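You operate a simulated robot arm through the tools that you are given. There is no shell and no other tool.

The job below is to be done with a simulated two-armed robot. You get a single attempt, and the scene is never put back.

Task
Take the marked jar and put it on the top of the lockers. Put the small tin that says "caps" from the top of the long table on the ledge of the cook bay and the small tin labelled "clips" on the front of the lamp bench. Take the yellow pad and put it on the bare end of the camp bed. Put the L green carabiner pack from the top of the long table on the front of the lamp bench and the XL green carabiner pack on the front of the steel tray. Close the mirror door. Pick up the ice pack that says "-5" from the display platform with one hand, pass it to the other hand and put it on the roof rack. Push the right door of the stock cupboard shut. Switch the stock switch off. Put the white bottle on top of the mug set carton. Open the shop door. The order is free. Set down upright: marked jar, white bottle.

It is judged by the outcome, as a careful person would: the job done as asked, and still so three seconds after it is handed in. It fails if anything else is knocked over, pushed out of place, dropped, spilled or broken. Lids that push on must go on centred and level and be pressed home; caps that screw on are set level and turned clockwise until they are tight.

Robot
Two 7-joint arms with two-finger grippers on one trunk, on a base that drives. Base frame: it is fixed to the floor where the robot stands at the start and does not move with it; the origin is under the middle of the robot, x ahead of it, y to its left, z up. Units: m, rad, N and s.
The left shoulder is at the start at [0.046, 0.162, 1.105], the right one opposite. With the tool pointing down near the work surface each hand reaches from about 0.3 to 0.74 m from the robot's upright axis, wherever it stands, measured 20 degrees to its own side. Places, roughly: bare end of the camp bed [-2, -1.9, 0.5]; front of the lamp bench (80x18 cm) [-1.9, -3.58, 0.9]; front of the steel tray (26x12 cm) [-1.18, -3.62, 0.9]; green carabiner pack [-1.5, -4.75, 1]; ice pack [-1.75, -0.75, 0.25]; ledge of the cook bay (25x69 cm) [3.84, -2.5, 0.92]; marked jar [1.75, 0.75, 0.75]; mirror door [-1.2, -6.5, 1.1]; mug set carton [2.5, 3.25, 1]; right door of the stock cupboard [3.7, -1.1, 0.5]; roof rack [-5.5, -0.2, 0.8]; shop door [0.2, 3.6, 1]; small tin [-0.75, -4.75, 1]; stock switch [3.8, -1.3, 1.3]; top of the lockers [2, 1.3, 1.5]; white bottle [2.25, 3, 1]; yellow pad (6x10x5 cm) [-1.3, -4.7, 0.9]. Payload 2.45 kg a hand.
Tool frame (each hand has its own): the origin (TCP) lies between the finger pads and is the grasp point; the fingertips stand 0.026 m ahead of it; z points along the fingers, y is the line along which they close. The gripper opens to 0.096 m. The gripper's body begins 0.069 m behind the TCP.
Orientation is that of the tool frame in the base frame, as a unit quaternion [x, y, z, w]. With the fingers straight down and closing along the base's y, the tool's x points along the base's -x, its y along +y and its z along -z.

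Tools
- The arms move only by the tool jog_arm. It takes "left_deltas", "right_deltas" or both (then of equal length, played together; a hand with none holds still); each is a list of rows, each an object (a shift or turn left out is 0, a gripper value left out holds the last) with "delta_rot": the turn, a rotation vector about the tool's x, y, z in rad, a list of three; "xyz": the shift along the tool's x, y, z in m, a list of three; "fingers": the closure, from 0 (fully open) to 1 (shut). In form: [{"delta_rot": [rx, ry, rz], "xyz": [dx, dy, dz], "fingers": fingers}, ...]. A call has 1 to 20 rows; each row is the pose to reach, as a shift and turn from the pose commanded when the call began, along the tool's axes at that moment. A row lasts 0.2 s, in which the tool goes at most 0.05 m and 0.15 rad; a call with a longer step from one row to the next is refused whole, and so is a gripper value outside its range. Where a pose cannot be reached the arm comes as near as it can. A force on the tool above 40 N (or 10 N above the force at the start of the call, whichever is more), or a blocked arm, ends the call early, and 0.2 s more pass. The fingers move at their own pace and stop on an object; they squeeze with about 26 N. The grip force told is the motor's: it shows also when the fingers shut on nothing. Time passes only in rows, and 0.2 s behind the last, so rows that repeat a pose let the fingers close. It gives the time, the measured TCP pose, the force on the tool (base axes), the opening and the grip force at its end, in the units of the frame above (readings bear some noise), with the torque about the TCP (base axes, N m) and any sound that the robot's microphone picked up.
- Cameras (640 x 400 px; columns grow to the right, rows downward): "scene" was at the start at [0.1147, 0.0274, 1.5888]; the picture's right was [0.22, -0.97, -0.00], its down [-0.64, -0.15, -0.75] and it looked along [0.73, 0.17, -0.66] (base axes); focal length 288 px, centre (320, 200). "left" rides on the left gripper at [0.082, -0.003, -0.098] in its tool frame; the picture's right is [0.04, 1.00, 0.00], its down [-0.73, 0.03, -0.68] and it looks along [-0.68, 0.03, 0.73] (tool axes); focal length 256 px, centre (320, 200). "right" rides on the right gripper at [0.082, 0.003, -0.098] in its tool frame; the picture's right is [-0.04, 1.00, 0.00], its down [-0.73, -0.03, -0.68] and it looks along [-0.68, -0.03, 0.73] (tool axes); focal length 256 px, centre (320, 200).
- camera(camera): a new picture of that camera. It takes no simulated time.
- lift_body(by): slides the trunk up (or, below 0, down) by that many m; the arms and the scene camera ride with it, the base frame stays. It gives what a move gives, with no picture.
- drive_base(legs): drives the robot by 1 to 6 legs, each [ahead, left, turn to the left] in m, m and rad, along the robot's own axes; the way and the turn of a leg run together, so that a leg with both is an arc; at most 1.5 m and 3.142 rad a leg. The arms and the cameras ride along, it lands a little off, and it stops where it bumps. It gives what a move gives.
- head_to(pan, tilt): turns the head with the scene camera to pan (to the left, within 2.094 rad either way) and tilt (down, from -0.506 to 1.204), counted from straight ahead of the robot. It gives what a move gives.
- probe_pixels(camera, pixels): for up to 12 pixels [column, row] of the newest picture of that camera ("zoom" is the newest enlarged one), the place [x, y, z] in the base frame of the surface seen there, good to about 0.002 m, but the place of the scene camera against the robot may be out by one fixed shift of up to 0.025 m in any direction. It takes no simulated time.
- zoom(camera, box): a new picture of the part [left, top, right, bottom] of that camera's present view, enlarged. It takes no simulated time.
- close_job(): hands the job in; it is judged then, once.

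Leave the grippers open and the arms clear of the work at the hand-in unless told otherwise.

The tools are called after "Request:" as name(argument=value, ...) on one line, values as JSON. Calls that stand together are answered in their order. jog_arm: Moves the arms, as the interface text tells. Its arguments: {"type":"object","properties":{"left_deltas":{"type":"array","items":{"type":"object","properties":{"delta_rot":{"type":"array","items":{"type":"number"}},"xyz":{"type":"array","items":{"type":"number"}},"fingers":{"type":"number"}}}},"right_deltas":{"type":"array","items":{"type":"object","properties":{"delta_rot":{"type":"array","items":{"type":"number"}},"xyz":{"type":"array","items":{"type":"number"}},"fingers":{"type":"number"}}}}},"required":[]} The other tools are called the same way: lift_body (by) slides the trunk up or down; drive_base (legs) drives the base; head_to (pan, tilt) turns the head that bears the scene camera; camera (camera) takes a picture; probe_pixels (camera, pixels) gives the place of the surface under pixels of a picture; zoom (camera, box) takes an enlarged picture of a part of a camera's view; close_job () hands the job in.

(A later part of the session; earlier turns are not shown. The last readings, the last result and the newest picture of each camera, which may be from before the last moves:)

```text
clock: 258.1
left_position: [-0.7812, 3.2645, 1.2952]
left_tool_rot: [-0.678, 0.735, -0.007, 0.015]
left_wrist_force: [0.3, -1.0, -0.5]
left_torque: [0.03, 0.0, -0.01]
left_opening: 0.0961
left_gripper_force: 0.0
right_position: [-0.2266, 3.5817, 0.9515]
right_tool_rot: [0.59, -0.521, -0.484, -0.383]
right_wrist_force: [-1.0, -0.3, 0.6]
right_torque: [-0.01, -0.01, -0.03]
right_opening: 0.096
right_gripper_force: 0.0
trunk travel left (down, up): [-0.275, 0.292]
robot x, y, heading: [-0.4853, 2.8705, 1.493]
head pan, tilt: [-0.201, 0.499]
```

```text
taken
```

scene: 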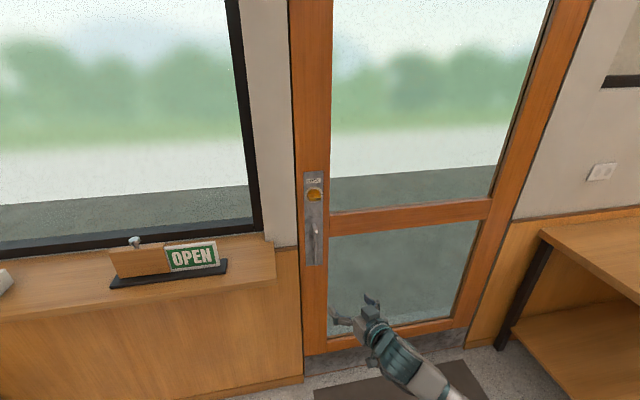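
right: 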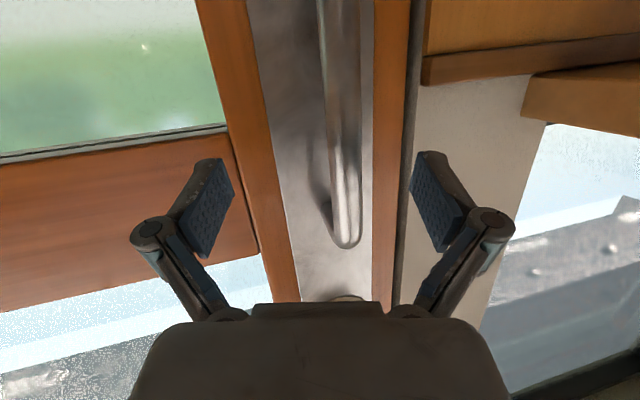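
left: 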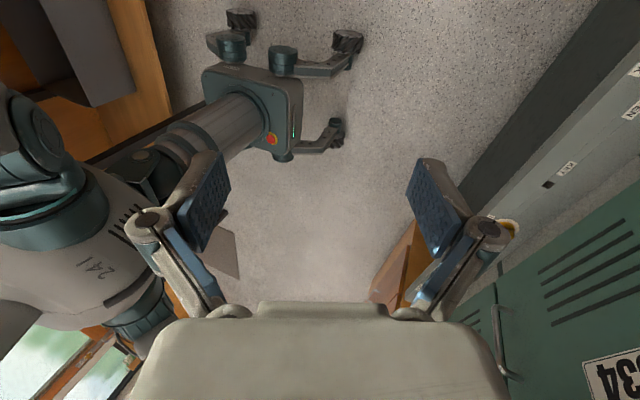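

The bar lies between the fingers (slightly right of centre). Recentre by 1 cm and close.

Request:
jog_arm(right_deltas=[{"xyz": [0, 0.01, 0.0]}, {"xyz": [0, 0.01, 0.0], "fingers": 0.4}, {"xyz": [0, 0.01, 0.0], "fingers": 0.7}, {"xyz": [0, 0.01, 0.0], "fingers": 1.0}, {"xyz": [0, 0.01, 0.0], "fingers": 1.0}, {"xyz": [0, 0.01, 0.0], "fingers": 1.0}])

Request:
camera(camera="right")

```text
clock: 259.5
left_position: [-0.7849, 3.2657, 1.2934]
left_tool_rot: [-0.677, 0.735, -0.011, 0.015]
left_wrist_force: [0.6, -0.6, 0.3]
left_torque: [0.01, 0.04, -0.02]
left_opening: 0.0962
left_gripper_force: 0.1
right_position: [-0.2394, 3.5807, 0.9531]
right_tool_rot: [0.59, -0.52, -0.482, -0.385]
right_wrist_force: [-7.2, 2.2, 4.5]
right_torque: [-0.1, -1.41, -0.07]
right_opening: 0.018
right_gripper_force: 42.7
trunk travel left (down, up): [-0.275, 0.292]
robot x, y, heading: [-0.4833, 2.8661, 1.488]
head pan, tilt: [-0.201, 0.499]
```

```text
taken
```

right: 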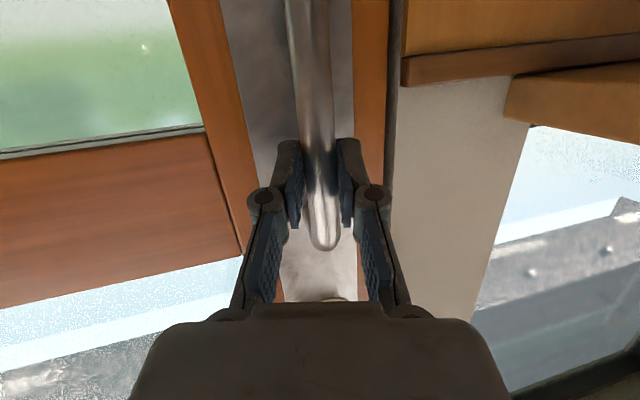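

Bar gripped (opening 0.018). I pull gently 3 cm to see whether the door is locked.

Request:
jog_arm(right_deltas=[{"xyz": [0.003, 0.002, -0.012]}, {"xyz": [0.005, 0.003, -0.022]}, {"xyz": [0.007, 0.005, -0.03]}])

Request:
camera(camera="right")

Request:
camera(camera="scene")

```text
clock: 260.3
left_position: [-0.7857, 3.2656, 1.2933]
left_tool_rot: [-0.677, 0.736, -0.01, 0.016]
left_wrist_force: [-0.6, 0.1, -0.1]
left_torque: [0.03, 0.02, 0.01]
left_opening: 0.0959
left_gripper_force: 0.0
right_position: [-0.2409, 3.5491, 0.9516]
right_tool_rot: [0.591, -0.521, -0.483, -0.383]
right_wrist_force: [-16.7, 2.2, 0.2]
right_torque: [0.72, -0.94, 0.33]
right_opening: 0.0181
right_gripper_force: 43.4
trunk travel left (down, up): [-0.275, 0.292]
robot x, y, heading: [-0.484, 2.8683, 1.49]
head pan, tilt: [-0.201, 0.499]
```

```text
taken
```

right: 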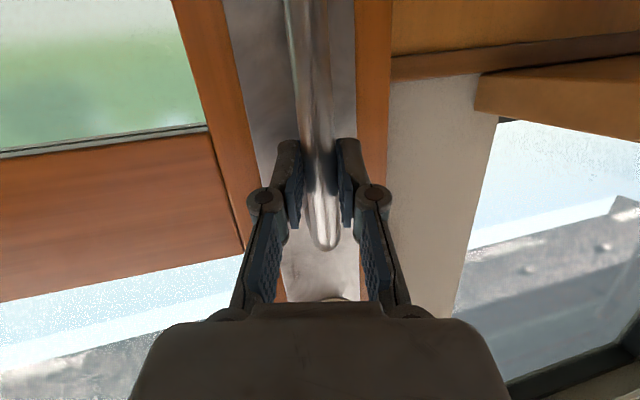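

```text
taken
```

scene: 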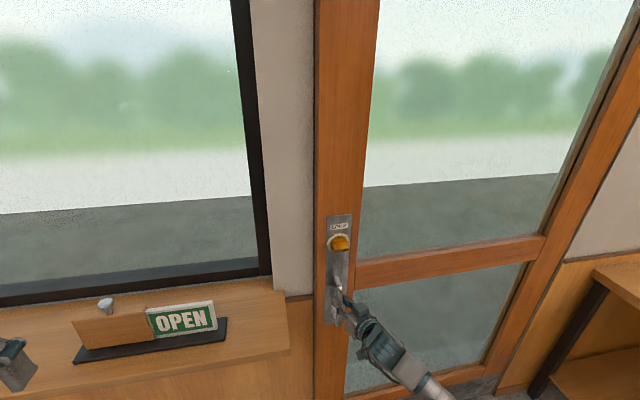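

The door swings inward with the pull (it is unlocked). I now carry it along its arc by driving the base around the hinge (≈(0.60, 3.60)), first by 0.15 rad.

Request:
drive_base(legs=[[-0.153, -0.123, 0.15]])

Request:
camera(camera="right")

Request:
camera(camera="scene")

```text
clock: 261.9
left_position: [-0.7012, 3.0787, 1.2956]
left_tool_rot: [0.731, -0.683, 0.005, -0.005]
left_wrist_force: [0.6, -0.4, 0.7]
left_torque: [-0.01, 0.07, 0.0]
left_opening: 0.0958
left_gripper_force: 0.0
right_position: [-0.2309, 3.4307, 0.9509]
right_tool_rot: [0.624, -0.468, -0.531, -0.331]
right_wrist_force: [-59.6, -7.7, 10.9]
right_torque: [-0.37, -1.17, 0.66]
right_opening: 0.0192
right_gripper_force: 44.5
trunk travel left (down, up): [-0.275, 0.292]
robot x, y, heading: [-0.3685, 2.7209, 1.646]
head pan, tilt: [-0.201, 0.499]
stopped in leg 1: the force on the tool passed its limit at 41 N (the readings are from after the stop); the commanded pose is now the measured one
```

```text
taken
```

right: 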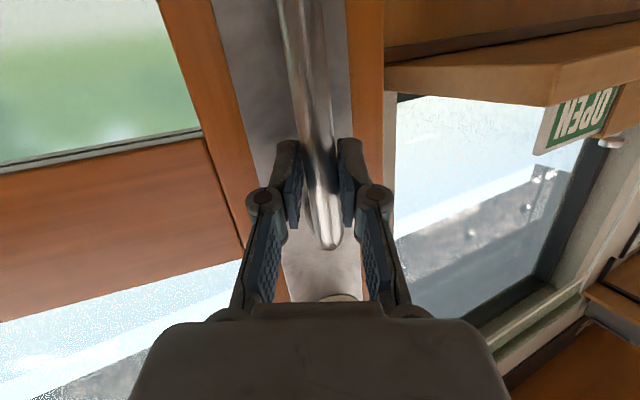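

```text
taken
```

scene: 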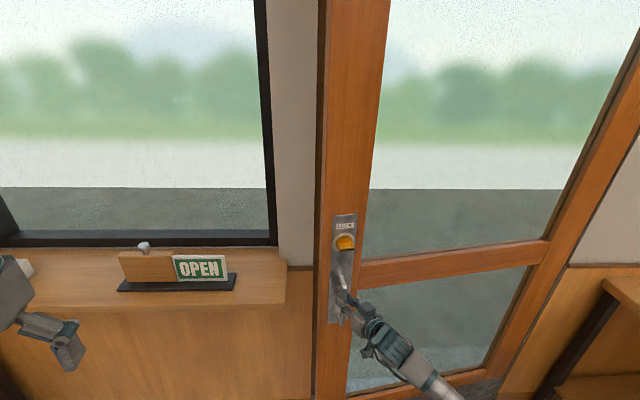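

The door opened about 0.19 rad, but I push sideways on the bar (−60 N in x). I relax by moving the hand 1 cm in −x.

Request:
jog_arm(right_deltas=[{"xyz": [0, 0.005, 0.002]}, {"xyz": [0, 0.009, 0.0035]}, {"xyz": [0, 0.009, 0.0035]}])

```text
clock: 262.7
left_position: [-0.6981, 3.0774, 1.2958]
left_tool_rot: [0.73, -0.683, 0.005, -0.004]
left_wrist_force: [0.3, -0.3, 0.2]
left_torque: [-0.04, 0.0, -0.01]
left_opening: 0.0956
left_gripper_force: 0.0
right_position: [-0.2302, 3.4324, 0.9512]
right_tool_rot: [0.622, -0.471, -0.529, -0.335]
right_wrist_force: [-50.8, -6.4, 12.1]
right_torque: [0.53, -0.79, 0.68]
right_opening: 0.0188
right_gripper_force: 44.2
trunk travel left (down, up): [-0.275, 0.292]
robot x, y, heading: [-0.371, 2.7182, 1.637]
head pan, tilt: [-0.201, 0.499]
```

Force only fell to −51 N; the arm is compliant, so continue 4 cm more.

Request:
jog_arm(right_deltas=[{"xyz": [0, 0.01, 0.004]}, {"xyz": [0, 0.02, 0.008]}, {"xyz": [0, 0.03, 0.011]}, {"xyz": [0, 0.04, 0.015]}])

```text
clock: 263.7
left_position: [-0.6833, 3.0889, 1.2957]
left_tool_rot: [0.728, -0.685, 0.006, 0.001]
left_wrist_force: [-0.3, 0.2, -0.1]
left_torque: [-0.01, -0.05, -0.01]
left_opening: 0.0958
left_gripper_force: 0.1
right_position: [-0.2334, 3.4484, 0.9516]
right_tool_rot: [0.612, -0.483, -0.517, -0.352]
right_wrist_force: [13.9, 2.9, 15.7]
right_torque: [1.73, -0.58, 0.01]
right_opening: 0.0186
right_gripper_force: 44.0
trunk travel left (down, up): [-0.275, 0.292]
robot x, y, heading: [-0.3679, 2.7202, 1.632]
head pan, tilt: [-0.201, 0.499]
stopped in row 4 (right hand): the force on the tool passed its limit at 67 N (the readings are from after the stop); the commanded pose is now the measured one
```

Load is small now (14 N). Another small arc of 0.1 rad about the hinge.

Request:
drive_base(legs=[[-0.1, -0.07, 0.1]])

```text
clock: 264.5
left_position: [-0.6657, 3.0923, 1.2963]
left_tool_rot: [0.732, -0.681, 0.002, 0.009]
left_wrist_force: [-0.3, -0.1, 0.8]
left_torque: [0.0, 0.02, -0.02]
left_opening: 0.0957
left_gripper_force: 0.1
right_position: [-0.2325, 3.4492, 0.9503]
right_tool_rot: [0.61, -0.479, -0.53, -0.343]
right_wrist_force: [-47.6, -4.9, 7.4]
right_torque: [0.66, -0.8, 0.7]
right_opening: 0.0191
right_gripper_force: 43.8
trunk travel left (down, up): [-0.275, 0.292]
robot x, y, heading: [-0.3688, 2.7142, 1.643]
head pan, tilt: [-0.201, 0.499]
stopped in leg 1: the force on the tool passed its limit at 46 N (the readings are from after the stop); the commanded pose is now the measured one
```

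The grip binds quickly. I'll release the bar and instead push the door by its edge. Open the fingers and back the hand off 8 cm.

Request:
jog_arm(right_deltas=[{"fingers": 0.5}, {"fingers": 0.2}, {"fingers": 0.0}, {"fingers": 0.0}, {"xyz": [0, 0, -0.04]}, {"xyz": [0, 0, -0.08]}])

Request:
camera(camera="scene")

Request:
camera(camera="right")

```text
clock: 265.9
left_position: [-0.6478, 3.0915, 1.2993]
left_tool_rot: [0.731, -0.682, -0.002, 0.012]
left_wrist_force: [0.3, 0.0, 0.8]
left_torque: [-0.01, -0.01, -0.01]
left_opening: 0.0959
left_gripper_force: 0.0
right_position: [-0.1852, 3.3774, 0.9611]
right_tool_rot: [0.606, -0.487, -0.526, -0.344]
right_wrist_force: [0.3, -0.1, 0.0]
right_torque: [0.03, 0.01, 0.03]
right_opening: 0.096
right_gripper_force: 0.0
trunk travel left (down, up): [-0.275, 0.292]
robot x, y, heading: [-0.3653, 2.7139, 1.638]
head pan, tilt: [-0.201, 0.499]
```

```text
taken
```

scene: 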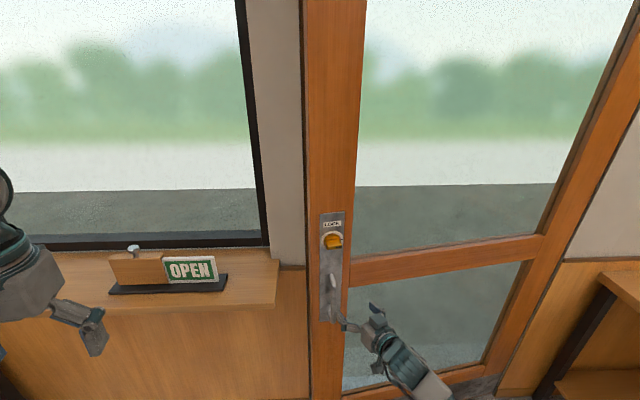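

```text
taken
```

right: 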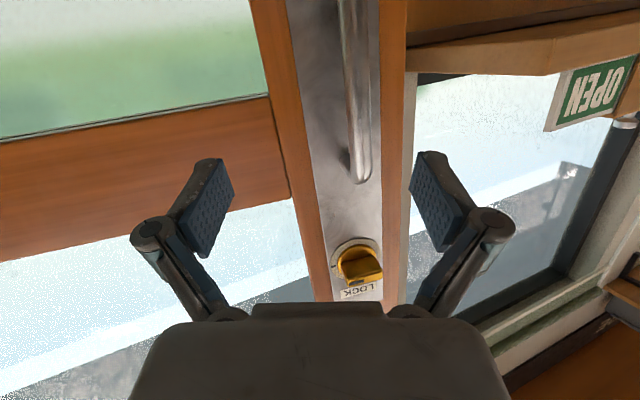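

I probe the door edge, bar and jamb to measure the opening.

Request:
probe_pixels(camera="right", pixels=[[360, 100], [388, 60], [396, 60], [385, 200], [398, 180], [280, 60], [200, 130], [60, 160], [345, 215], [375, 270], [415, 90]])

Request:
probe_pixels(camera="scene", pixels=[[306, 150], [330, 150], [300, 200], [285, 200], [540, 238], [312, 350], [590, 150]])

```text
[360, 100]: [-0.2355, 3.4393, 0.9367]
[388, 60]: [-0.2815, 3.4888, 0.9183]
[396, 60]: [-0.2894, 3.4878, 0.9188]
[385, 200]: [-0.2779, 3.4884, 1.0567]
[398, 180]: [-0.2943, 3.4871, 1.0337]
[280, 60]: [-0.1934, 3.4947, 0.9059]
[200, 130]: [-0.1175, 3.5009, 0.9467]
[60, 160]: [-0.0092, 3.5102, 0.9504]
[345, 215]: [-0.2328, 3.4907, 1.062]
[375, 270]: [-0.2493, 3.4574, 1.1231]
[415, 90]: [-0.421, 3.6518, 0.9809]
```

```text
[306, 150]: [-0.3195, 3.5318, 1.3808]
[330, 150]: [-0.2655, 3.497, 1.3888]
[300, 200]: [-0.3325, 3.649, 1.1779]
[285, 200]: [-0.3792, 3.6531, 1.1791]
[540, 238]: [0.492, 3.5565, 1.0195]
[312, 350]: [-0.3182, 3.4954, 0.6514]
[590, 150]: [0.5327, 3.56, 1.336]
```

The door is open ~0.17 rad and stays. The trouble was body sway from sideways driving, so I'll re-grip the bar and pull with the arm and straight-back driving only. First a settled reading.

Request:
jog_arm(right_deltas=[{}, {}, {}, {}, {}])

Request:
camera(camera="right")

Request:
probe_pixels(camera="right", pixels=[[360, 100], [357, 60], [363, 140]])

```text
clock: 267.1
left_position: [-0.6632, 3.0932, 1.2972]
left_tool_rot: [0.731, -0.682, 0.001, 0.009]
left_wrist_force: [0.1, -0.1, -0.1]
left_torque: [-0.02, 0.0, 0.01]
left_opening: 0.0959
left_gripper_force: 0.1
right_position: [-0.1973, 3.3779, 0.9633]
right_tool_rot: [0.608, -0.486, -0.523, -0.348]
right_wrist_force: [-0.6, 0.0, -0.6]
right_torque: [0.01, -0.01, -0.02]
right_opening: 0.096
right_gripper_force: 0.1
trunk travel left (down, up): [-0.275, 0.292]
robot x, y, heading: [-0.3668, 2.7149, 1.638]
head pan, tilt: [-0.201, 0.499]
```

```text
taken
```

right: 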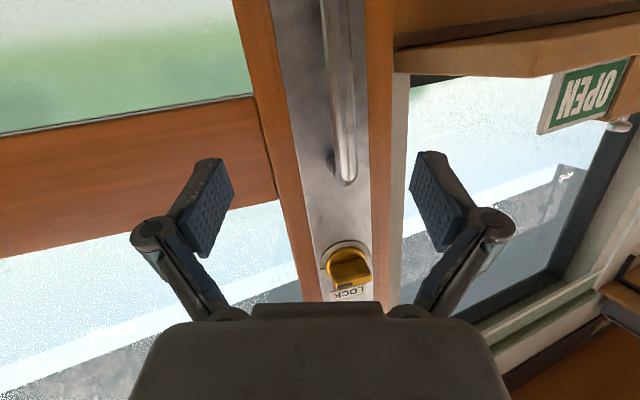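

```text
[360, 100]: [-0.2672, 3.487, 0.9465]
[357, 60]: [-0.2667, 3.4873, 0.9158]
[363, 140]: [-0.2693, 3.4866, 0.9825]
```

Move onto the bar (7.6 cm ahead, 1.7 cm left) and close.

Request:
jog_arm(right_deltas=[{"xyz": [0.001, 0.006, 0.025]}, {"xyz": [0.002, 0.012, 0.05]}, {"xyz": [0.003, 0.017, 0.074]}, {"xyz": [0.003, 0.017, 0.076], "fingers": 0.3}, {"xyz": [0.003, 0.017, 0.076], "fingers": 0.6}, {"xyz": [0.003, 0.017, 0.076], "fingers": 0.9}, {"xyz": [0.003, 0.017, 0.076], "fingers": 0.9}])

Request:
camera(camera="right")

```text
clock: 268.7
left_position: [-0.6612, 3.0919, 1.2979]
left_tool_rot: [0.731, -0.682, 0.001, 0.01]
left_wrist_force: [-0.5, -1.7, 1.1]
left_torque: [-0.02, 0.03, 0.02]
left_opening: 0.0961
left_gripper_force: 0.1
right_position: [-0.2344, 3.4439, 0.9455]
right_tool_rot: [0.608, -0.484, -0.524, -0.348]
right_wrist_force: [-13.5, -2.5, -0.2]
right_torque: [1.11, -0.91, 0.15]
right_opening: 0.0184
right_gripper_force: 43.9
trunk travel left (down, up): [-0.275, 0.292]
robot x, y, heading: [-0.365, 2.7168, 1.643]
head pan, tilt: [-0.201, 0.499]
```

```text
taken
```

right: 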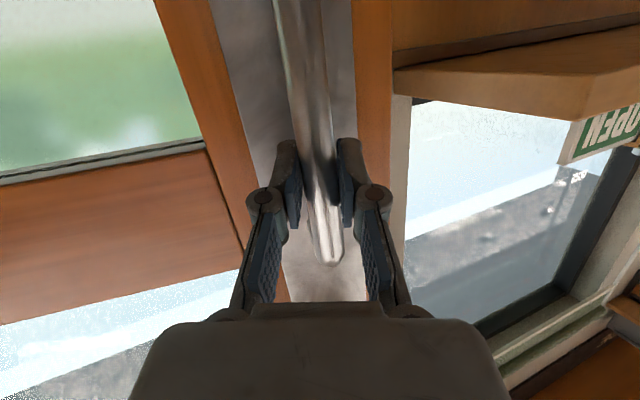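

Pull with the arm along the arc, in 2-cm rows.

Request:
jog_arm(right_deltas=[{"xyz": [0.005, 0.003, -0.023]}, {"xyz": [0.01, 0.005, -0.046]}, {"xyz": [0.0155, 0.0065, -0.069]}, {"xyz": [0.02, 0.007, -0.091]}, {"xyz": [0.025, 0.0075, -0.113]}, {"xyz": [0.03, 0.0074, -0.135]}])

Request:
camera(camera="right")

```text
clock: 270.0
left_position: [-0.6457, 3.0907, 1.3014]
left_tool_rot: [0.731, -0.682, -0.004, 0.014]
left_wrist_force: [-0.4, -0.1, 0.3]
left_torque: [0.02, 0.03, -0.01]
left_opening: 0.0959
left_gripper_force: 0.1
right_position: [-0.2085, 3.317, 0.9447]
right_tool_rot: [0.611, -0.48, -0.536, -0.331]
right_wrist_force: [-57.8, -19.6, 3.3]
right_torque: [1.6, -0.51, 0.44]
right_opening: 0.0194
right_gripper_force: 44.4
trunk travel left (down, up): [-0.275, 0.292]
robot x, y, heading: [-0.3682, 2.7144, 1.639]
head pan, tilt: [-0.201, 0.499]
stopped in row 6 (right hand): the force on the tool passed its limit at 42 N (the readings are from after the stop); the commanded pose is now the measured one
```

```text
taken
```

right: 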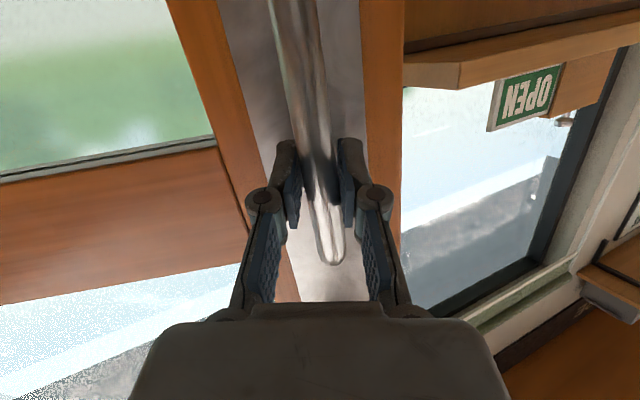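

The door is now open ~0.33 rad. Release, back the hand off, and measure.

Request:
jog_arm(right_deltas=[{"fingers": 0.5}, {"fingers": 0.2}, {"fingers": 0.0}, {"fingers": 0.0}, {"xyz": [0, 0, -0.03]}, {"xyz": [0, 0, -0.06]}, {"xyz": [0, 0, -0.06]}, {"xyz": [0, 0, -0.06]}])

Request:
camera(camera="right")

Request:
camera(camera="scene")

```text
clock: 271.8
left_position: [-0.6503, 3.0966, 1.2989]
left_tool_rot: [0.732, -0.681, -0.002, 0.015]
left_wrist_force: [-0.3, 1.1, -0.1]
left_torque: [0.0, -0.06, 0.0]
left_opening: 0.0961
left_gripper_force: 0.0
right_position: [-0.1852, 3.27, 0.9565]
right_tool_rot: [0.609, -0.488, -0.526, -0.339]
right_wrist_force: [-0.4, -0.4, 0.3]
right_torque: [-0.01, 0.01, -0.04]
right_opening: 0.0959
right_gripper_force: 0.0
trunk travel left (down, up): [-0.275, 0.292]
robot x, y, heading: [-0.3705, 2.7153, 1.638]
head pan, tilt: [-0.201, 0.499]
```

```text
taken
```

right: 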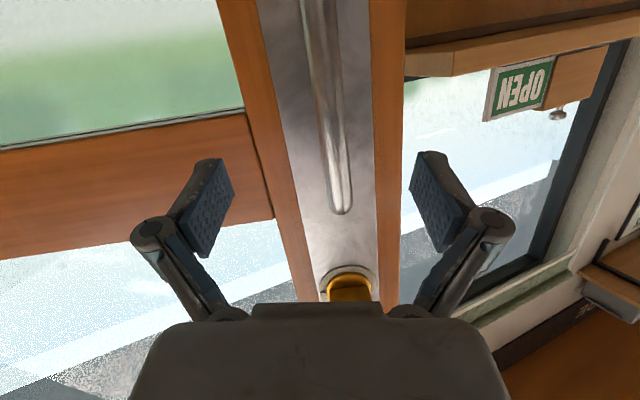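

```text
taken
```

scene: 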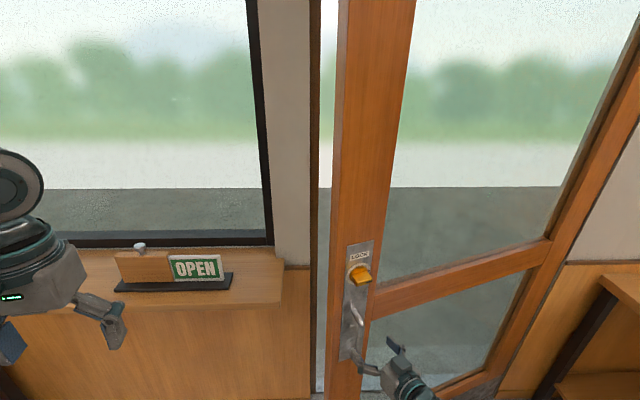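

Visible gap now. I probe the bar, then back the base straight 0.2 m so the arm has room for another long pull.

Request:
probe_pixels(camera="right", pixels=[[329, 100], [325, 60], [335, 150], [395, 100], [402, 150], [240, 100], [100, 200]])

Request:
drive_base(legs=[[-0.18, 0, 0]])

Request:
camera(camera="right")

```text
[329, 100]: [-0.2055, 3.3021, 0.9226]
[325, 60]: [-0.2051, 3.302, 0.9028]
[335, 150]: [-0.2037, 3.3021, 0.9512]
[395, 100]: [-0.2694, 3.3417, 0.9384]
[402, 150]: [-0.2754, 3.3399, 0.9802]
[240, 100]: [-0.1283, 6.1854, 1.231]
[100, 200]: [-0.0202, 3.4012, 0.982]
```

```text
clock: 273.3
left_position: [-0.6165, 2.9252, 1.3002]
left_tool_rot: [0.731, -0.682, -0.005, 0.021]
left_wrist_force: [0.0, -0.5, 0.1]
left_torque: [-0.01, 0.04, 0.0]
left_opening: 0.0957
left_gripper_force: 0.1
right_position: [-0.1559, 3.0978, 0.9491]
right_tool_rot: [0.606, -0.491, -0.529, -0.335]
right_wrist_force: [-0.2, 1.2, 0.1]
right_torque: [0.02, 0.01, 0.02]
right_opening: 0.0962
right_gripper_force: 0.0
trunk travel left (down, up): [-0.275, 0.292]
robot x, y, heading: [-0.3577, 2.5391, 1.64]
head pan, tilt: [-0.201, 0.499]
```

```text
taken
```

right: 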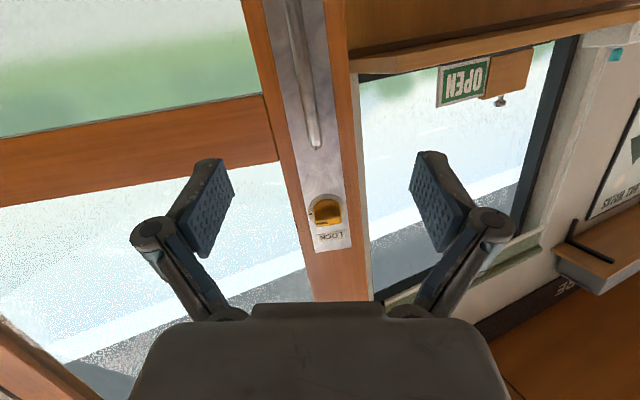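

Fitted hinge ≈ (0.616, 3.56), bar radius 0.86. I extend the hand to the bar again (20 cm).

Request:
jog_arm(right_deltas=[{"xyz": [-0.01, -0.004, 0.045]}, {"xyz": [-0.02, -0.008, 0.09]}, {"xyz": [-0.03, -0.012, 0.135]}, {"xyz": [-0.036, -0.014, 0.165]}])

Request:
camera(camera="right")

Request:
probe_pixels(camera="right", pixels=[[320, 100], [325, 60], [330, 100], [340, 100], [335, 140], [345, 140]])

```text
clock: 274.3
left_position: [-0.6227, 2.9229, 1.3007]
left_tool_rot: [0.731, -0.682, -0.004, 0.019]
left_wrist_force: [0.3, -0.3, -0.3]
left_torque: [-0.01, 0.0, 0.01]
left_opening: 0.0962
left_gripper_force: 0.1
right_position: [-0.1972, 3.2612, 0.9484]
right_tool_rot: [0.606, -0.49, -0.527, -0.337]
right_wrist_force: [0.6, -1.2, -0.6]
right_torque: [0.0, 0.0, 0.0]
right_opening: 0.0961
right_gripper_force: 0.2
trunk travel left (down, up): [-0.275, 0.292]
robot x, y, heading: [-0.3529, 2.5374, 1.64]
head pan, tilt: [-0.201, 0.499]
```

```text
taken
```

right: 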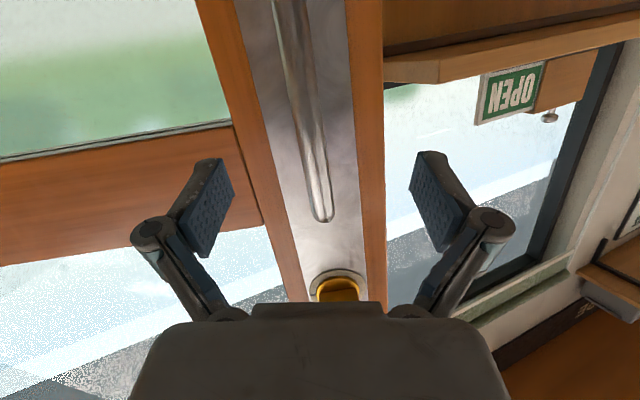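

```text
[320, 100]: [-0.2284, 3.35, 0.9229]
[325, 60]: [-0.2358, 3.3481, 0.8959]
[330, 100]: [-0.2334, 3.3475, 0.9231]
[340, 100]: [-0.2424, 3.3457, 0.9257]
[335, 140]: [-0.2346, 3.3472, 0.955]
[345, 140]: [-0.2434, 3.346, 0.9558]
```

Aligned; advance 4.4 cm and close.

Request:
jog_arm(right_deltas=[{"xyz": [-0.005, -0.003, 0.022]}, {"xyz": [-0.01, -0.006, 0.044]}, {"xyz": [-0.01, -0.006, 0.044], "fingers": 0.4}, {"xyz": [-0.01, -0.006, 0.044], "fingers": 0.7}, {"xyz": [-0.01, -0.006, 0.044], "fingers": 0.9}, {"xyz": [-0.01, -0.006, 0.044], "fingers": 0.9}])

```text
clock: 275.7
left_position: [-0.6217, 2.9222, 1.3018]
left_tool_rot: [0.732, -0.682, -0.004, 0.018]
left_wrist_force: [-0.3, -0.6, 0.1]
left_torque: [-0.03, 0.01, 0.0]
left_opening: 0.096
left_gripper_force: 0.1
right_position: [-0.2065, 3.3066, 0.9498]
right_tool_rot: [0.608, -0.488, -0.528, -0.338]
right_wrist_force: [3.2, 1.3, 2.0]
right_torque: [0.2, -1.18, -0.09]
right_opening: 0.0188
right_gripper_force: 44.1
trunk travel left (down, up): [-0.275, 0.292]
robot x, y, heading: [-0.3558, 2.5414, 1.639]
head pan, tilt: [-0.201, 0.499]
```

Well gripped with little side load. Pull along the fitted arc to φ≈0.55.

Request:
jog_arm(right_deltas=[{"xyz": [0.0047, -0.0003, -0.021]}, {"xyz": [0.0094, -0.001, -0.043]}, {"xyz": [0.0138, -0.0025, -0.064]}, {"xyz": [0.0183, -0.004, -0.085]}, {"xyz": [0.0227, -0.0066, -0.106]}, {"xyz": [0.027, -0.0093, -0.127]}, {"xyz": [0.031, -0.013, -0.148]}, {"xyz": [0.0354, -0.0166, -0.168]}, {"xyz": [0.0394, -0.0213, -0.189]}, {"xyz": [0.0434, -0.0261, -0.2096]}])

Request:
camera(camera="scene")

```text
clock: 277.9
left_position: [-0.624, 2.9201, 1.3007]
left_tool_rot: [0.731, -0.682, -0.004, 0.016]
left_wrist_force: [1.2, -0.7, -0.4]
left_torque: [-0.01, 0.03, 0.01]
left_opening: 0.0962
left_gripper_force: 0.0
right_position: [-0.1194, 3.1057, 0.9488]
right_tool_rot: [0.608, -0.488, -0.527, -0.337]
right_wrist_force: [-9.1, -8.7, -5.5]
right_torque: [-0.01, -1.39, -0.14]
right_opening: 0.0191
right_gripper_force: 44.4
trunk travel left (down, up): [-0.275, 0.292]
robot x, y, heading: [-0.3531, 2.5444, 1.641]
head pan, tilt: [-0.201, 0.499]
```

```text
taken
```

scene: 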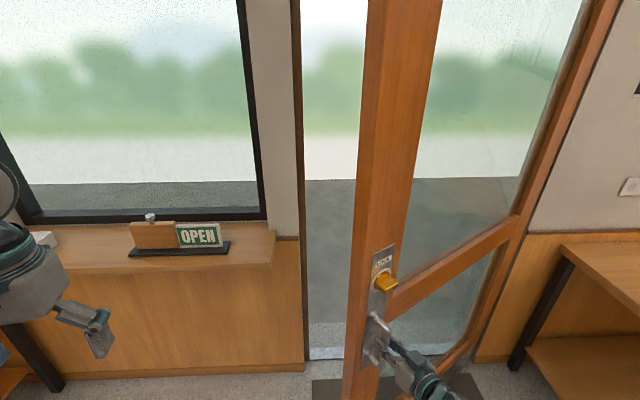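

The pull works well; the door is ~33° open. Continue the same arc to φ≈0.8.

Request:
jog_arm(right_deltas=[{"xyz": [0.0033, -0.0072, -0.0185]}, {"xyz": [0.0066, -0.0145, -0.0371]}, {"xyz": [0.0103, -0.0212, -0.0572]}, {"xyz": [0.014, -0.028, -0.0773]}, {"xyz": [0.0175, -0.0358, -0.097]}, {"xyz": [0.0211, -0.0436, -0.1168]}, {"xyz": [0.0244, -0.0523, -0.1361]}, {"xyz": [0.0277, -0.0611, -0.1555]}, {"xyz": [0.0308, -0.0708, -0.1744]}, {"xyz": [0.034, -0.0806, -0.1934]}])

Request:
camera(camera="scene")

```text
clock: 278.6
left_position: [-0.6187, 2.9148, 1.3046]
left_tool_rot: [0.731, -0.682, -0.008, 0.018]
left_wrist_force: [0.6, -1.0, 0.5]
left_torque: [-0.01, 0.04, -0.02]
left_opening: 0.096
left_gripper_force: 0.1
right_position: [-0.0929, 3.0618, 0.95]
right_tool_rot: [0.61, -0.486, -0.532, -0.33]
right_wrist_force: [-21.3, -15.6, -3.0]
right_torque: [-0.75, -1.72, 0.0]
right_opening: 0.0194
right_gripper_force: 44.3
trunk travel left (down, up): [-0.275, 0.292]
robot x, y, heading: [-0.351, 2.5434, 1.639]
head pan, tilt: [-0.201, 0.499]
stopped in row 3 (right hand): the force on the tool passed its limit at 42 N (the readings are from after the stop); the commanded pose is now the measured one
```

```text
taken
```

scene: 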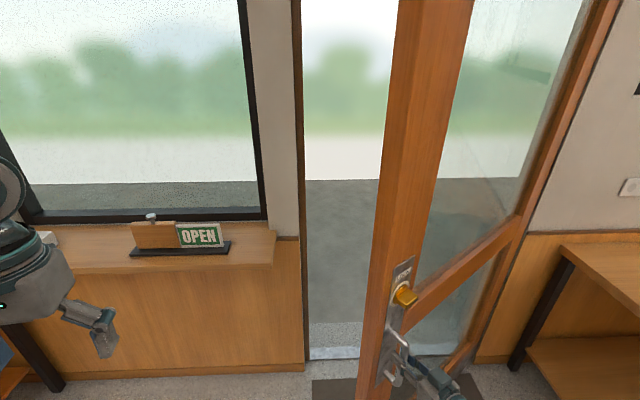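

Door at ~37°. The bar sits ~2 cm ahead of the TCP, which bends the path; I recompute and continue.

Request:
jog_arm(right_deltas=[{"xyz": [0.0045, -0.0076, -0.0239]}, {"xyz": [0.0089, -0.0152, -0.0478]}, {"xyz": [0.0125, -0.0226, -0.0678]}, {"xyz": [0.016, -0.0301, -0.0877]}, {"xyz": [0.0193, -0.0385, -0.1071]}, {"xyz": [0.0226, -0.047, -0.1266]}, {"xyz": [0.0258, -0.0565, -0.1457]}, {"xyz": [0.029, -0.0659, -0.1648]}])

Request:
camera(camera="scene")

```text
clock: 280.4
left_position: [-0.6236, 2.9147, 1.3033]
left_tool_rot: [0.731, -0.682, -0.007, 0.016]
left_wrist_force: [0.3, -0.4, 0.9]
left_torque: [0.02, 0.01, 0.01]
left_opening: 0.096
left_gripper_force: 0.1
right_position: [0.0216, 2.9236, 0.9494]
right_tool_rot: [0.608, -0.489, -0.527, -0.336]
right_wrist_force: [-16.0, -19.6, 1.8]
right_torque: [-0.41, -1.37, -0.09]
right_opening: 0.0191
right_gripper_force: 44.8
right hand out of reach, approached as far as the arm can: row 8
trunk travel left (down, up): [-0.275, 0.292]
robot x, y, heading: [-0.3575, 2.5397, 1.637]
head pan, tilt: [-0.201, 0.499]
```

```text
taken
```

scene: 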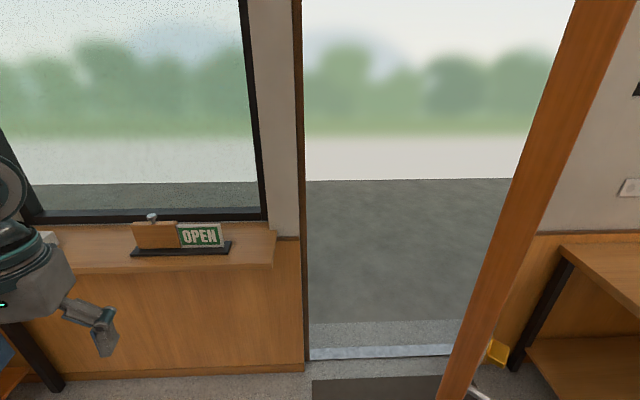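

Door at ~48°. I release the bar, back the hand off, and close the fingers for pushing.

Request:
jog_arm(right_deltas=[{"fingers": 0.5}, {"fingers": 0.2}, {"fingers": 0.0}, {"fingers": 0.0}, {"xyz": [0, 0, -0.03]}, {"xyz": [0, 0, -0.06]}, {"xyz": [0, 0.0, -0.09]}, {"xyz": [0, 0.03, -0.1]}, {"xyz": [0, 0.07, -0.1]}, {"xyz": [0, 0.11, -0.1]}])

Request:
camera(camera="right")

Request:
camera(camera="scene")

```text
clock: 282.6
left_position: [-0.6187, 2.9173, 1.3032]
left_tool_rot: [0.731, -0.682, -0.008, 0.019]
left_wrist_force: [0.6, -0.1, 0.2]
left_torque: [0.03, -0.01, -0.04]
left_opening: 0.0958
left_gripper_force: 0.1
right_position: [0.0007, 2.8938, 0.9112]
right_tool_rot: [0.607, -0.489, -0.53, -0.333]
right_wrist_force: [0.3, -0.2, -0.4]
right_torque: [0.04, 0.0, 0.01]
right_opening: 0.0958
right_gripper_force: 0.1
right hand out of reach, approached as far as the arm can: row 5, 6, 7, 8, 9, 10
trunk travel left (down, up): [-0.275, 0.292]
robot x, y, heading: [-0.3546, 2.54, 1.638]
head pan, tilt: [-0.201, 0.499]
```

```text
taken
```

right: 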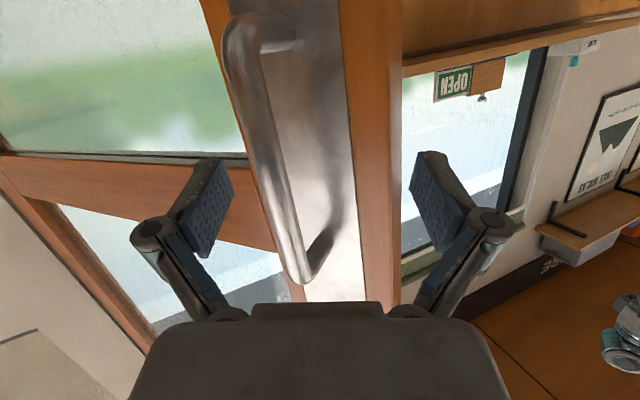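

```text
taken
```

scene: 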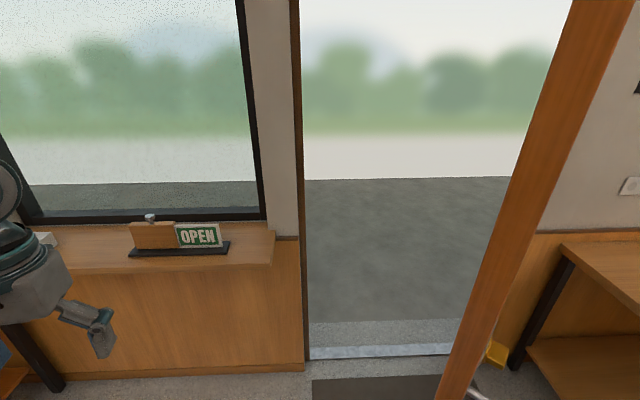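

The arm can't retreat further on its own, so I back the base 0.25 m.

Request:
drive_base(legs=[[-0.25, 0, 0]])

Request:
head_to(pan=-0.45, tilt=0.5)

Request:
camera(camera="scene")

```text
clock: 284.4
left_position: [-0.6006, 2.6749, 1.3044]
left_tool_rot: [0.73, -0.683, -0.008, 0.019]
left_wrist_force: [0.1, 0.1, -0.3]
left_torque: [-0.01, -0.03, 0.0]
left_opening: 0.096
left_gripper_force: 0.0
right_position: [0.0175, 2.6487, 0.9094]
right_tool_rot: [0.607, -0.491, -0.528, -0.333]
right_wrist_force: [0.2, -1.1, 0.2]
right_torque: [0.01, -0.02, 0.02]
right_opening: 0.0962
right_gripper_force: 0.2
trunk travel left (down, up): [-0.275, 0.292]
robot x, y, heading: [-0.3379, 2.293, 1.636]
head pan, tilt: [-0.201, 0.499]
```

```text
clock: 285.2
left_position: [-0.6009, 2.6731, 1.303]
left_tool_rot: [0.73, -0.683, -0.008, 0.019]
left_wrist_force: [-0.1, -0.2, 0.4]
left_torque: [-0.01, 0.0, -0.02]
left_opening: 0.0962
left_gripper_force: 0.2
right_position: [0.0183, 2.6478, 0.9103]
right_tool_rot: [0.607, -0.489, -0.53, -0.334]
right_wrist_force: [-0.1, 1.2, -0.2]
right_torque: [0.05, 0.01, 0.06]
right_opening: 0.0958
right_gripper_force: 0.1
trunk travel left (down, up): [-0.275, 0.292]
robot x, y, heading: [-0.3371, 2.2932, 1.631]
head pan, tilt: [-0.45, 0.499]
```

```text
taken
```

scene: 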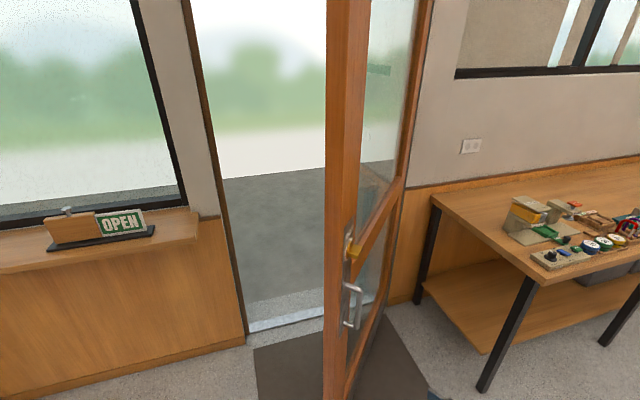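

The door stands ~50° open. To open it wider I'll push its back face with the left hand while driving straight ahead. First lower and close the left hand (to mid-rail height), then reposition: turn left, go ahead, and turn to face +x.

Request:
jog_arm(left_deltas=[{"xyz": [0, 0, 0.045], "fingers": 0.5}, {"xyz": [0, 0, 0.09], "fingers": 1.0}, {"xyz": [0, 0, 0.135]}, {"xyz": [0, 0, 0.18]}, {"xyz": [0, 0, 0.225]}, {"xyz": [0, 0, 0.27]}])

Request:
drive_base(legs=[[0, 0, 0.72], [0.5, 0, 0], [0, 0, -1.571], [0, 0, -0.78]])

Request:
head_to(pan=0.1, tilt=0.5)

Request:
camera(camera="scene")

```text
clock: 286.6
left_position: [-0.6129, 2.6701, 1.0341]
left_tool_rot: [0.73, -0.683, -0.007, 0.017]
left_wrist_force: [0.2, 0.2, 0.1]
left_torque: [0.0, 0.03, 0.04]
left_opening: 0.0
left_gripper_force: 25.8
right_position: [0.0163, 2.6485, 0.9116]
right_tool_rot: [0.608, -0.49, -0.529, -0.332]
right_wrist_force: [0.5, 0.0, -0.2]
right_torque: [0.0, 0.01, -0.01]
right_opening: 0.0961
right_gripper_force: 0.0
trunk travel left (down, up): [-0.275, 0.292]
robot x, y, heading: [-0.3348, 2.2958, 1.635]
head pan, tilt: [-0.45, 0.499]
```

```text
clock: 297.2
left_position: [-0.2796, 2.8918, 1.0344]
left_tool_rot: [0.006, 1.0, 0.018, -0.007]
left_wrist_force: [0.1, 0.3, 0.2]
left_torque: [0.05, 0.0, -0.01]
left_opening: 0.0
left_gripper_force: 26.5
right_position: [-0.3481, 2.2661, 0.9094]
right_tool_rot: [-0.054, 0.778, 0.115, 0.615]
right_wrist_force: [-0.1, -0.3, -0.3]
right_torque: [-0.02, 0.02, -0.01]
right_opening: 0.0959
right_gripper_force: 0.1
trunk travel left (down, up): [-0.275, 0.292]
robot x, y, heading: [-0.6711, 2.6443, -0.01]
head pan, tilt: [-0.45, 0.499]
```

```text
clock: 298.2
left_position: [-0.2808, 2.8922, 1.036]
left_tool_rot: [0.005, 1.0, 0.018, -0.007]
left_wrist_force: [-0.1, 0.6, 0.6]
left_torque: [0.03, 0.0, 0.01]
left_opening: 0.0002
left_gripper_force: 25.9
right_position: [-0.3492, 2.2653, 0.9104]
right_tool_rot: [-0.054, 0.778, 0.116, 0.615]
right_wrist_force: [0.5, -0.1, -0.5]
right_torque: [0.0, 0.01, -0.03]
right_opening: 0.0958
right_gripper_force: 0.0
trunk travel left (down, up): [-0.275, 0.292]
robot x, y, heading: [-0.6745, 2.6436, -0.012]
head pan, tilt: [0.099, 0.499]
```

```text
taken
```

scene: 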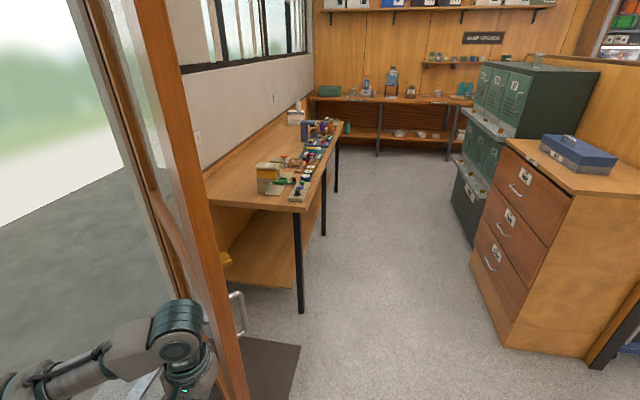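

I probe the door's edge to place the left hand behind it.

Request:
probe_pixels(camera="scene", pixels=[[225, 340], [215, 250], [205, 200], [190, 300], [170, 250], [150, 150], [242, 305], [240, 360]])

Request:
camera(camera="left")

```text
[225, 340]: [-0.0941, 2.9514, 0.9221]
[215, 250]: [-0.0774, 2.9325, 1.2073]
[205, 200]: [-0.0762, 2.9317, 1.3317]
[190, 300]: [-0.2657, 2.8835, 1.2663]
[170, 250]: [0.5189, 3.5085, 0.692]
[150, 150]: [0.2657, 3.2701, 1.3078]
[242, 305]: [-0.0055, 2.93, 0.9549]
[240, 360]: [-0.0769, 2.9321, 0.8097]
```

```text
taken
```

left: 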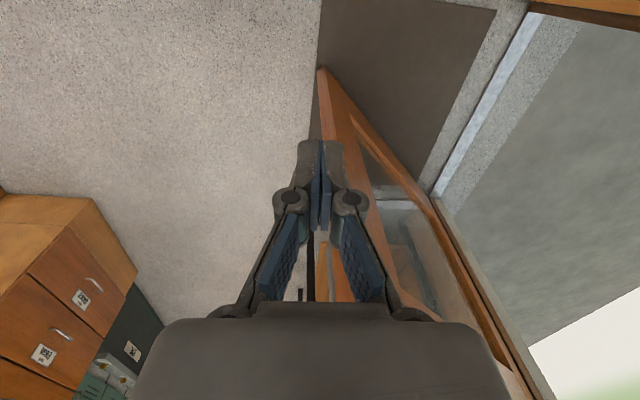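

Back corner of the door edge is at about (−0.10, 2.93). Move the left hand 0.15 left (y≈3.04), so that it will meet the back face.

Request:
jog_arm(left_deltas=[{"xyz": [0, 0.04, 0]}, {"xyz": [0, 0.08, 0]}, {"xyz": [0, 0.12, 0]}, {"xyz": [0, 0.15, 0]}])

Request:
drive_base(legs=[[0.25, 0, 0]])

Request:
camera(camera="left")

Request:
camera(camera="scene")

```text
clock: 299.2
left_position: [-0.2777, 3.0416, 1.0411]
left_tool_rot: [0.005, 1.0, 0.016, -0.007]
left_wrist_force: [-0.1, -0.2, -0.4]
left_torque: [-0.04, 0.0, 0.02]
left_opening: 0.0
left_gripper_force: 26.3
right_position: [-0.3504, 2.2663, 0.9127]
right_tool_rot: [-0.053, 0.779, 0.115, 0.615]
right_wrist_force: [0.2, -0.5, -0.9]
right_torque: [0.0, -0.02, -0.02]
right_opening: 0.0963
right_gripper_force: 0.1
trunk travel left (down, up): [-0.275, 0.292]
robot x, y, heading: [-0.6732, 2.6446, -0.008]
head pan, tilt: [0.099, 0.499]
```

```text
clock: 301.0
left_position: [-0.021, 3.0351, 1.0422]
left_tool_rot: [0.008, 1.0, 0.018, -0.007]
left_wrist_force: [0.5, 0.3, 0.2]
left_torque: [0.0, 0.05, 0.0]
left_opening: 0.0
left_gripper_force: 26.2
right_position: [-0.0959, 2.2623, 0.9106]
right_tool_rot: [-0.052, 0.779, 0.114, 0.615]
right_wrist_force: [-0.3, 0.1, -0.4]
right_torque: [0.01, -0.02, 0.02]
right_opening: 0.0961
right_gripper_force: 0.0
trunk travel left (down, up): [-0.275, 0.292]
robot x, y, heading: [-0.42, 2.6402, -0.008]
head pan, tilt: [0.099, 0.499]
```

```text
taken
```

left: 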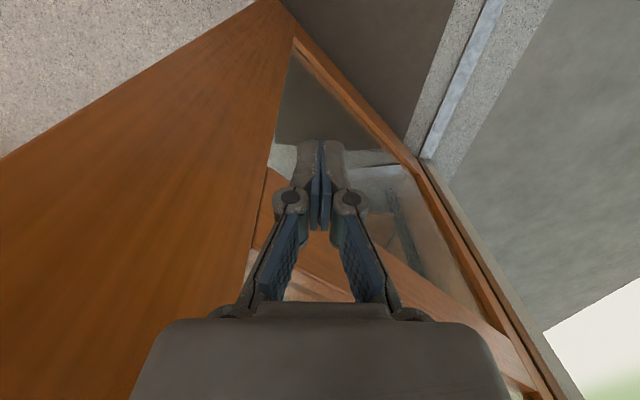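

```text
taken
```

scene: 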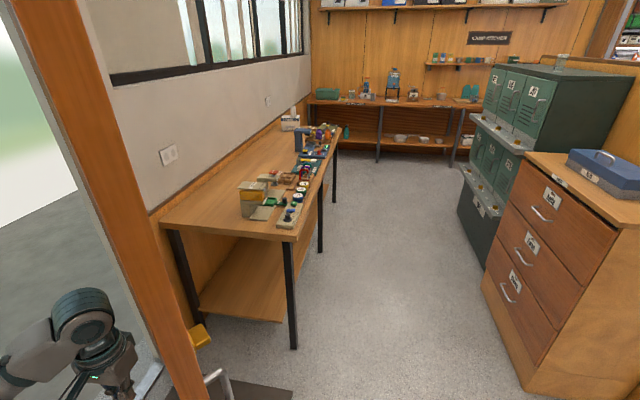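

The left hand is just behind the door's back face. Push by driving ahead 0.15, watching force.

Request:
drive_base(legs=[[0.15, 0, 0]])

Request:
camera(camera="scene")

```text
clock: 302.4
left_position: [0.1291, 3.0345, 1.0426]
left_tool_rot: [0.006, 1.0, 0.017, -0.007]
left_wrist_force: [0.6, -0.2, -0.4]
left_torque: [-0.01, 0.02, 0.02]
left_opening: 0.0002
left_gripper_force: 26.1
right_position: [0.0547, 2.2609, 0.9107]
right_tool_rot: [-0.052, 0.779, 0.114, 0.614]
right_wrist_force: [0.6, -0.7, -0.2]
right_torque: [0.0, 0.0, 0.03]
right_opening: 0.0958
right_gripper_force: 0.0
trunk travel left (down, up): [-0.275, 0.292]
robot x, y, heading: [-0.2674, 2.6384, -0.013]
head pan, tilt: [0.099, 0.499]
```

```text
taken
```

scene: 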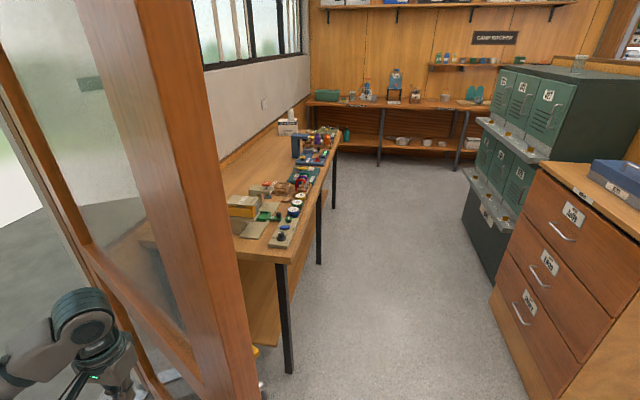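

The door swings freely. Push 0.17 m more.

Request:
drive_base(legs=[[0.17, 0, 0]])

Request:
camera(camera="scene")

Request:
camera(camera="left")

```text
clock: 303.9
left_position: [0.3002, 3.0314, 1.0429]
left_tool_rot: [0.006, 1.0, 0.018, -0.006]
left_wrist_force: [0.0, -1.0, 0.0]
left_torque: [-0.02, 0.04, -0.02]
left_opening: 0.0
left_gripper_force: 26.0
right_position: [0.226, 2.2579, 0.9122]
right_tool_rot: [-0.053, 0.778, 0.114, 0.616]
right_wrist_force: [0.5, 0.1, -0.8]
right_torque: [0.02, 0.0, -0.01]
right_opening: 0.0959
right_gripper_force: 0.1
trunk travel left (down, up): [-0.275, 0.292]
robot x, y, heading: [-0.0973, 2.6371, -0.009]
head pan, tilt: [0.099, 0.499]
```

```text
taken
```

scene: 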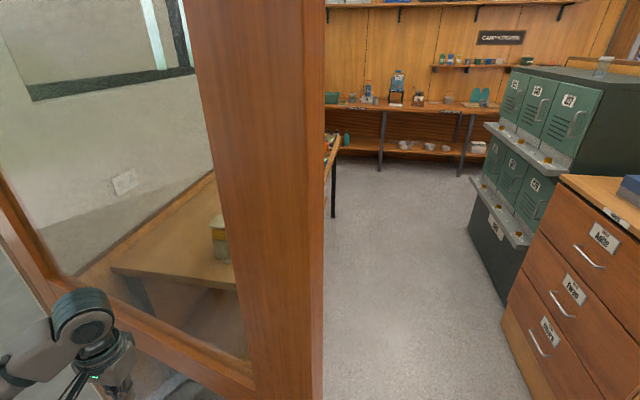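

```text
taken
```

left: 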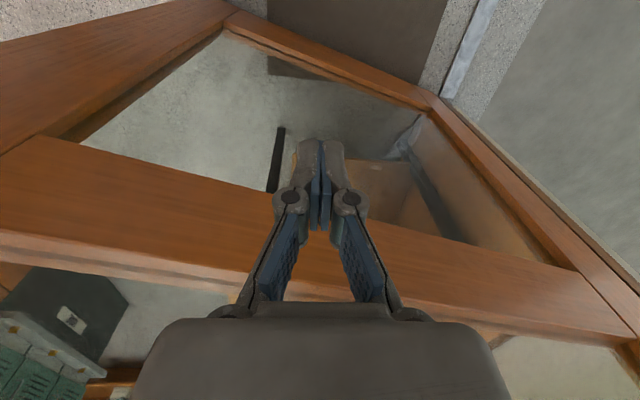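

Probe the door's edge and face for its angle.

Request:
probe_pixels(camera="scene", pixels=[[315, 200], [300, 200], [240, 200], [315, 330], [20, 240], [235, 370]])

Request:
probe_pixels(camera="left", pixels=[[150, 190], [500, 270], [100, 40], [240, 235]])

```text
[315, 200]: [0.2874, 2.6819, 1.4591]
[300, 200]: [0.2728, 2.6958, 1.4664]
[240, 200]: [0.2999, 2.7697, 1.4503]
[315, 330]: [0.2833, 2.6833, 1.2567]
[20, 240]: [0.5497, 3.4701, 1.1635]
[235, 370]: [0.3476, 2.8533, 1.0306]
```

```text
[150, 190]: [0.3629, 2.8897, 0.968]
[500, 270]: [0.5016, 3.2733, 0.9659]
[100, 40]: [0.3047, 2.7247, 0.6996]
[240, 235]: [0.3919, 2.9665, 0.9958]
```

The door is open about 75°. I back straight off, then check that it stays.

Request:
drive_base(legs=[[-0.55, 0, 0]])

Request:
camera(camera="scene")

```text
clock: 307.0
left_position: [-0.2377, 3.0392, 1.0427]
left_tool_rot: [0.003, 1.0, 0.018, -0.006]
left_wrist_force: [0.6, 0.7, -0.1]
left_torque: [0.02, -0.02, 0.04]
left_opening: 0.0001
left_gripper_force: 25.9
right_position: [-0.3073, 2.2651, 0.9123]
right_tool_rot: [-0.055, 0.778, 0.116, 0.615]
right_wrist_force: [0.2, 0.6, -0.2]
right_torque: [0.0, -0.01, -0.03]
right_opening: 0.0963
right_gripper_force: 0.1
trunk travel left (down, up): [-0.275, 0.292]
robot x, y, heading: [-0.6333, 2.6422, -0.008]
head pan, tilt: [0.099, 0.499]
```

```text
taken
```

scene: 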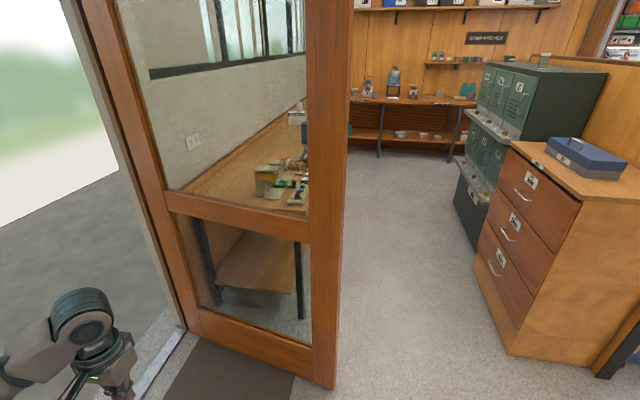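

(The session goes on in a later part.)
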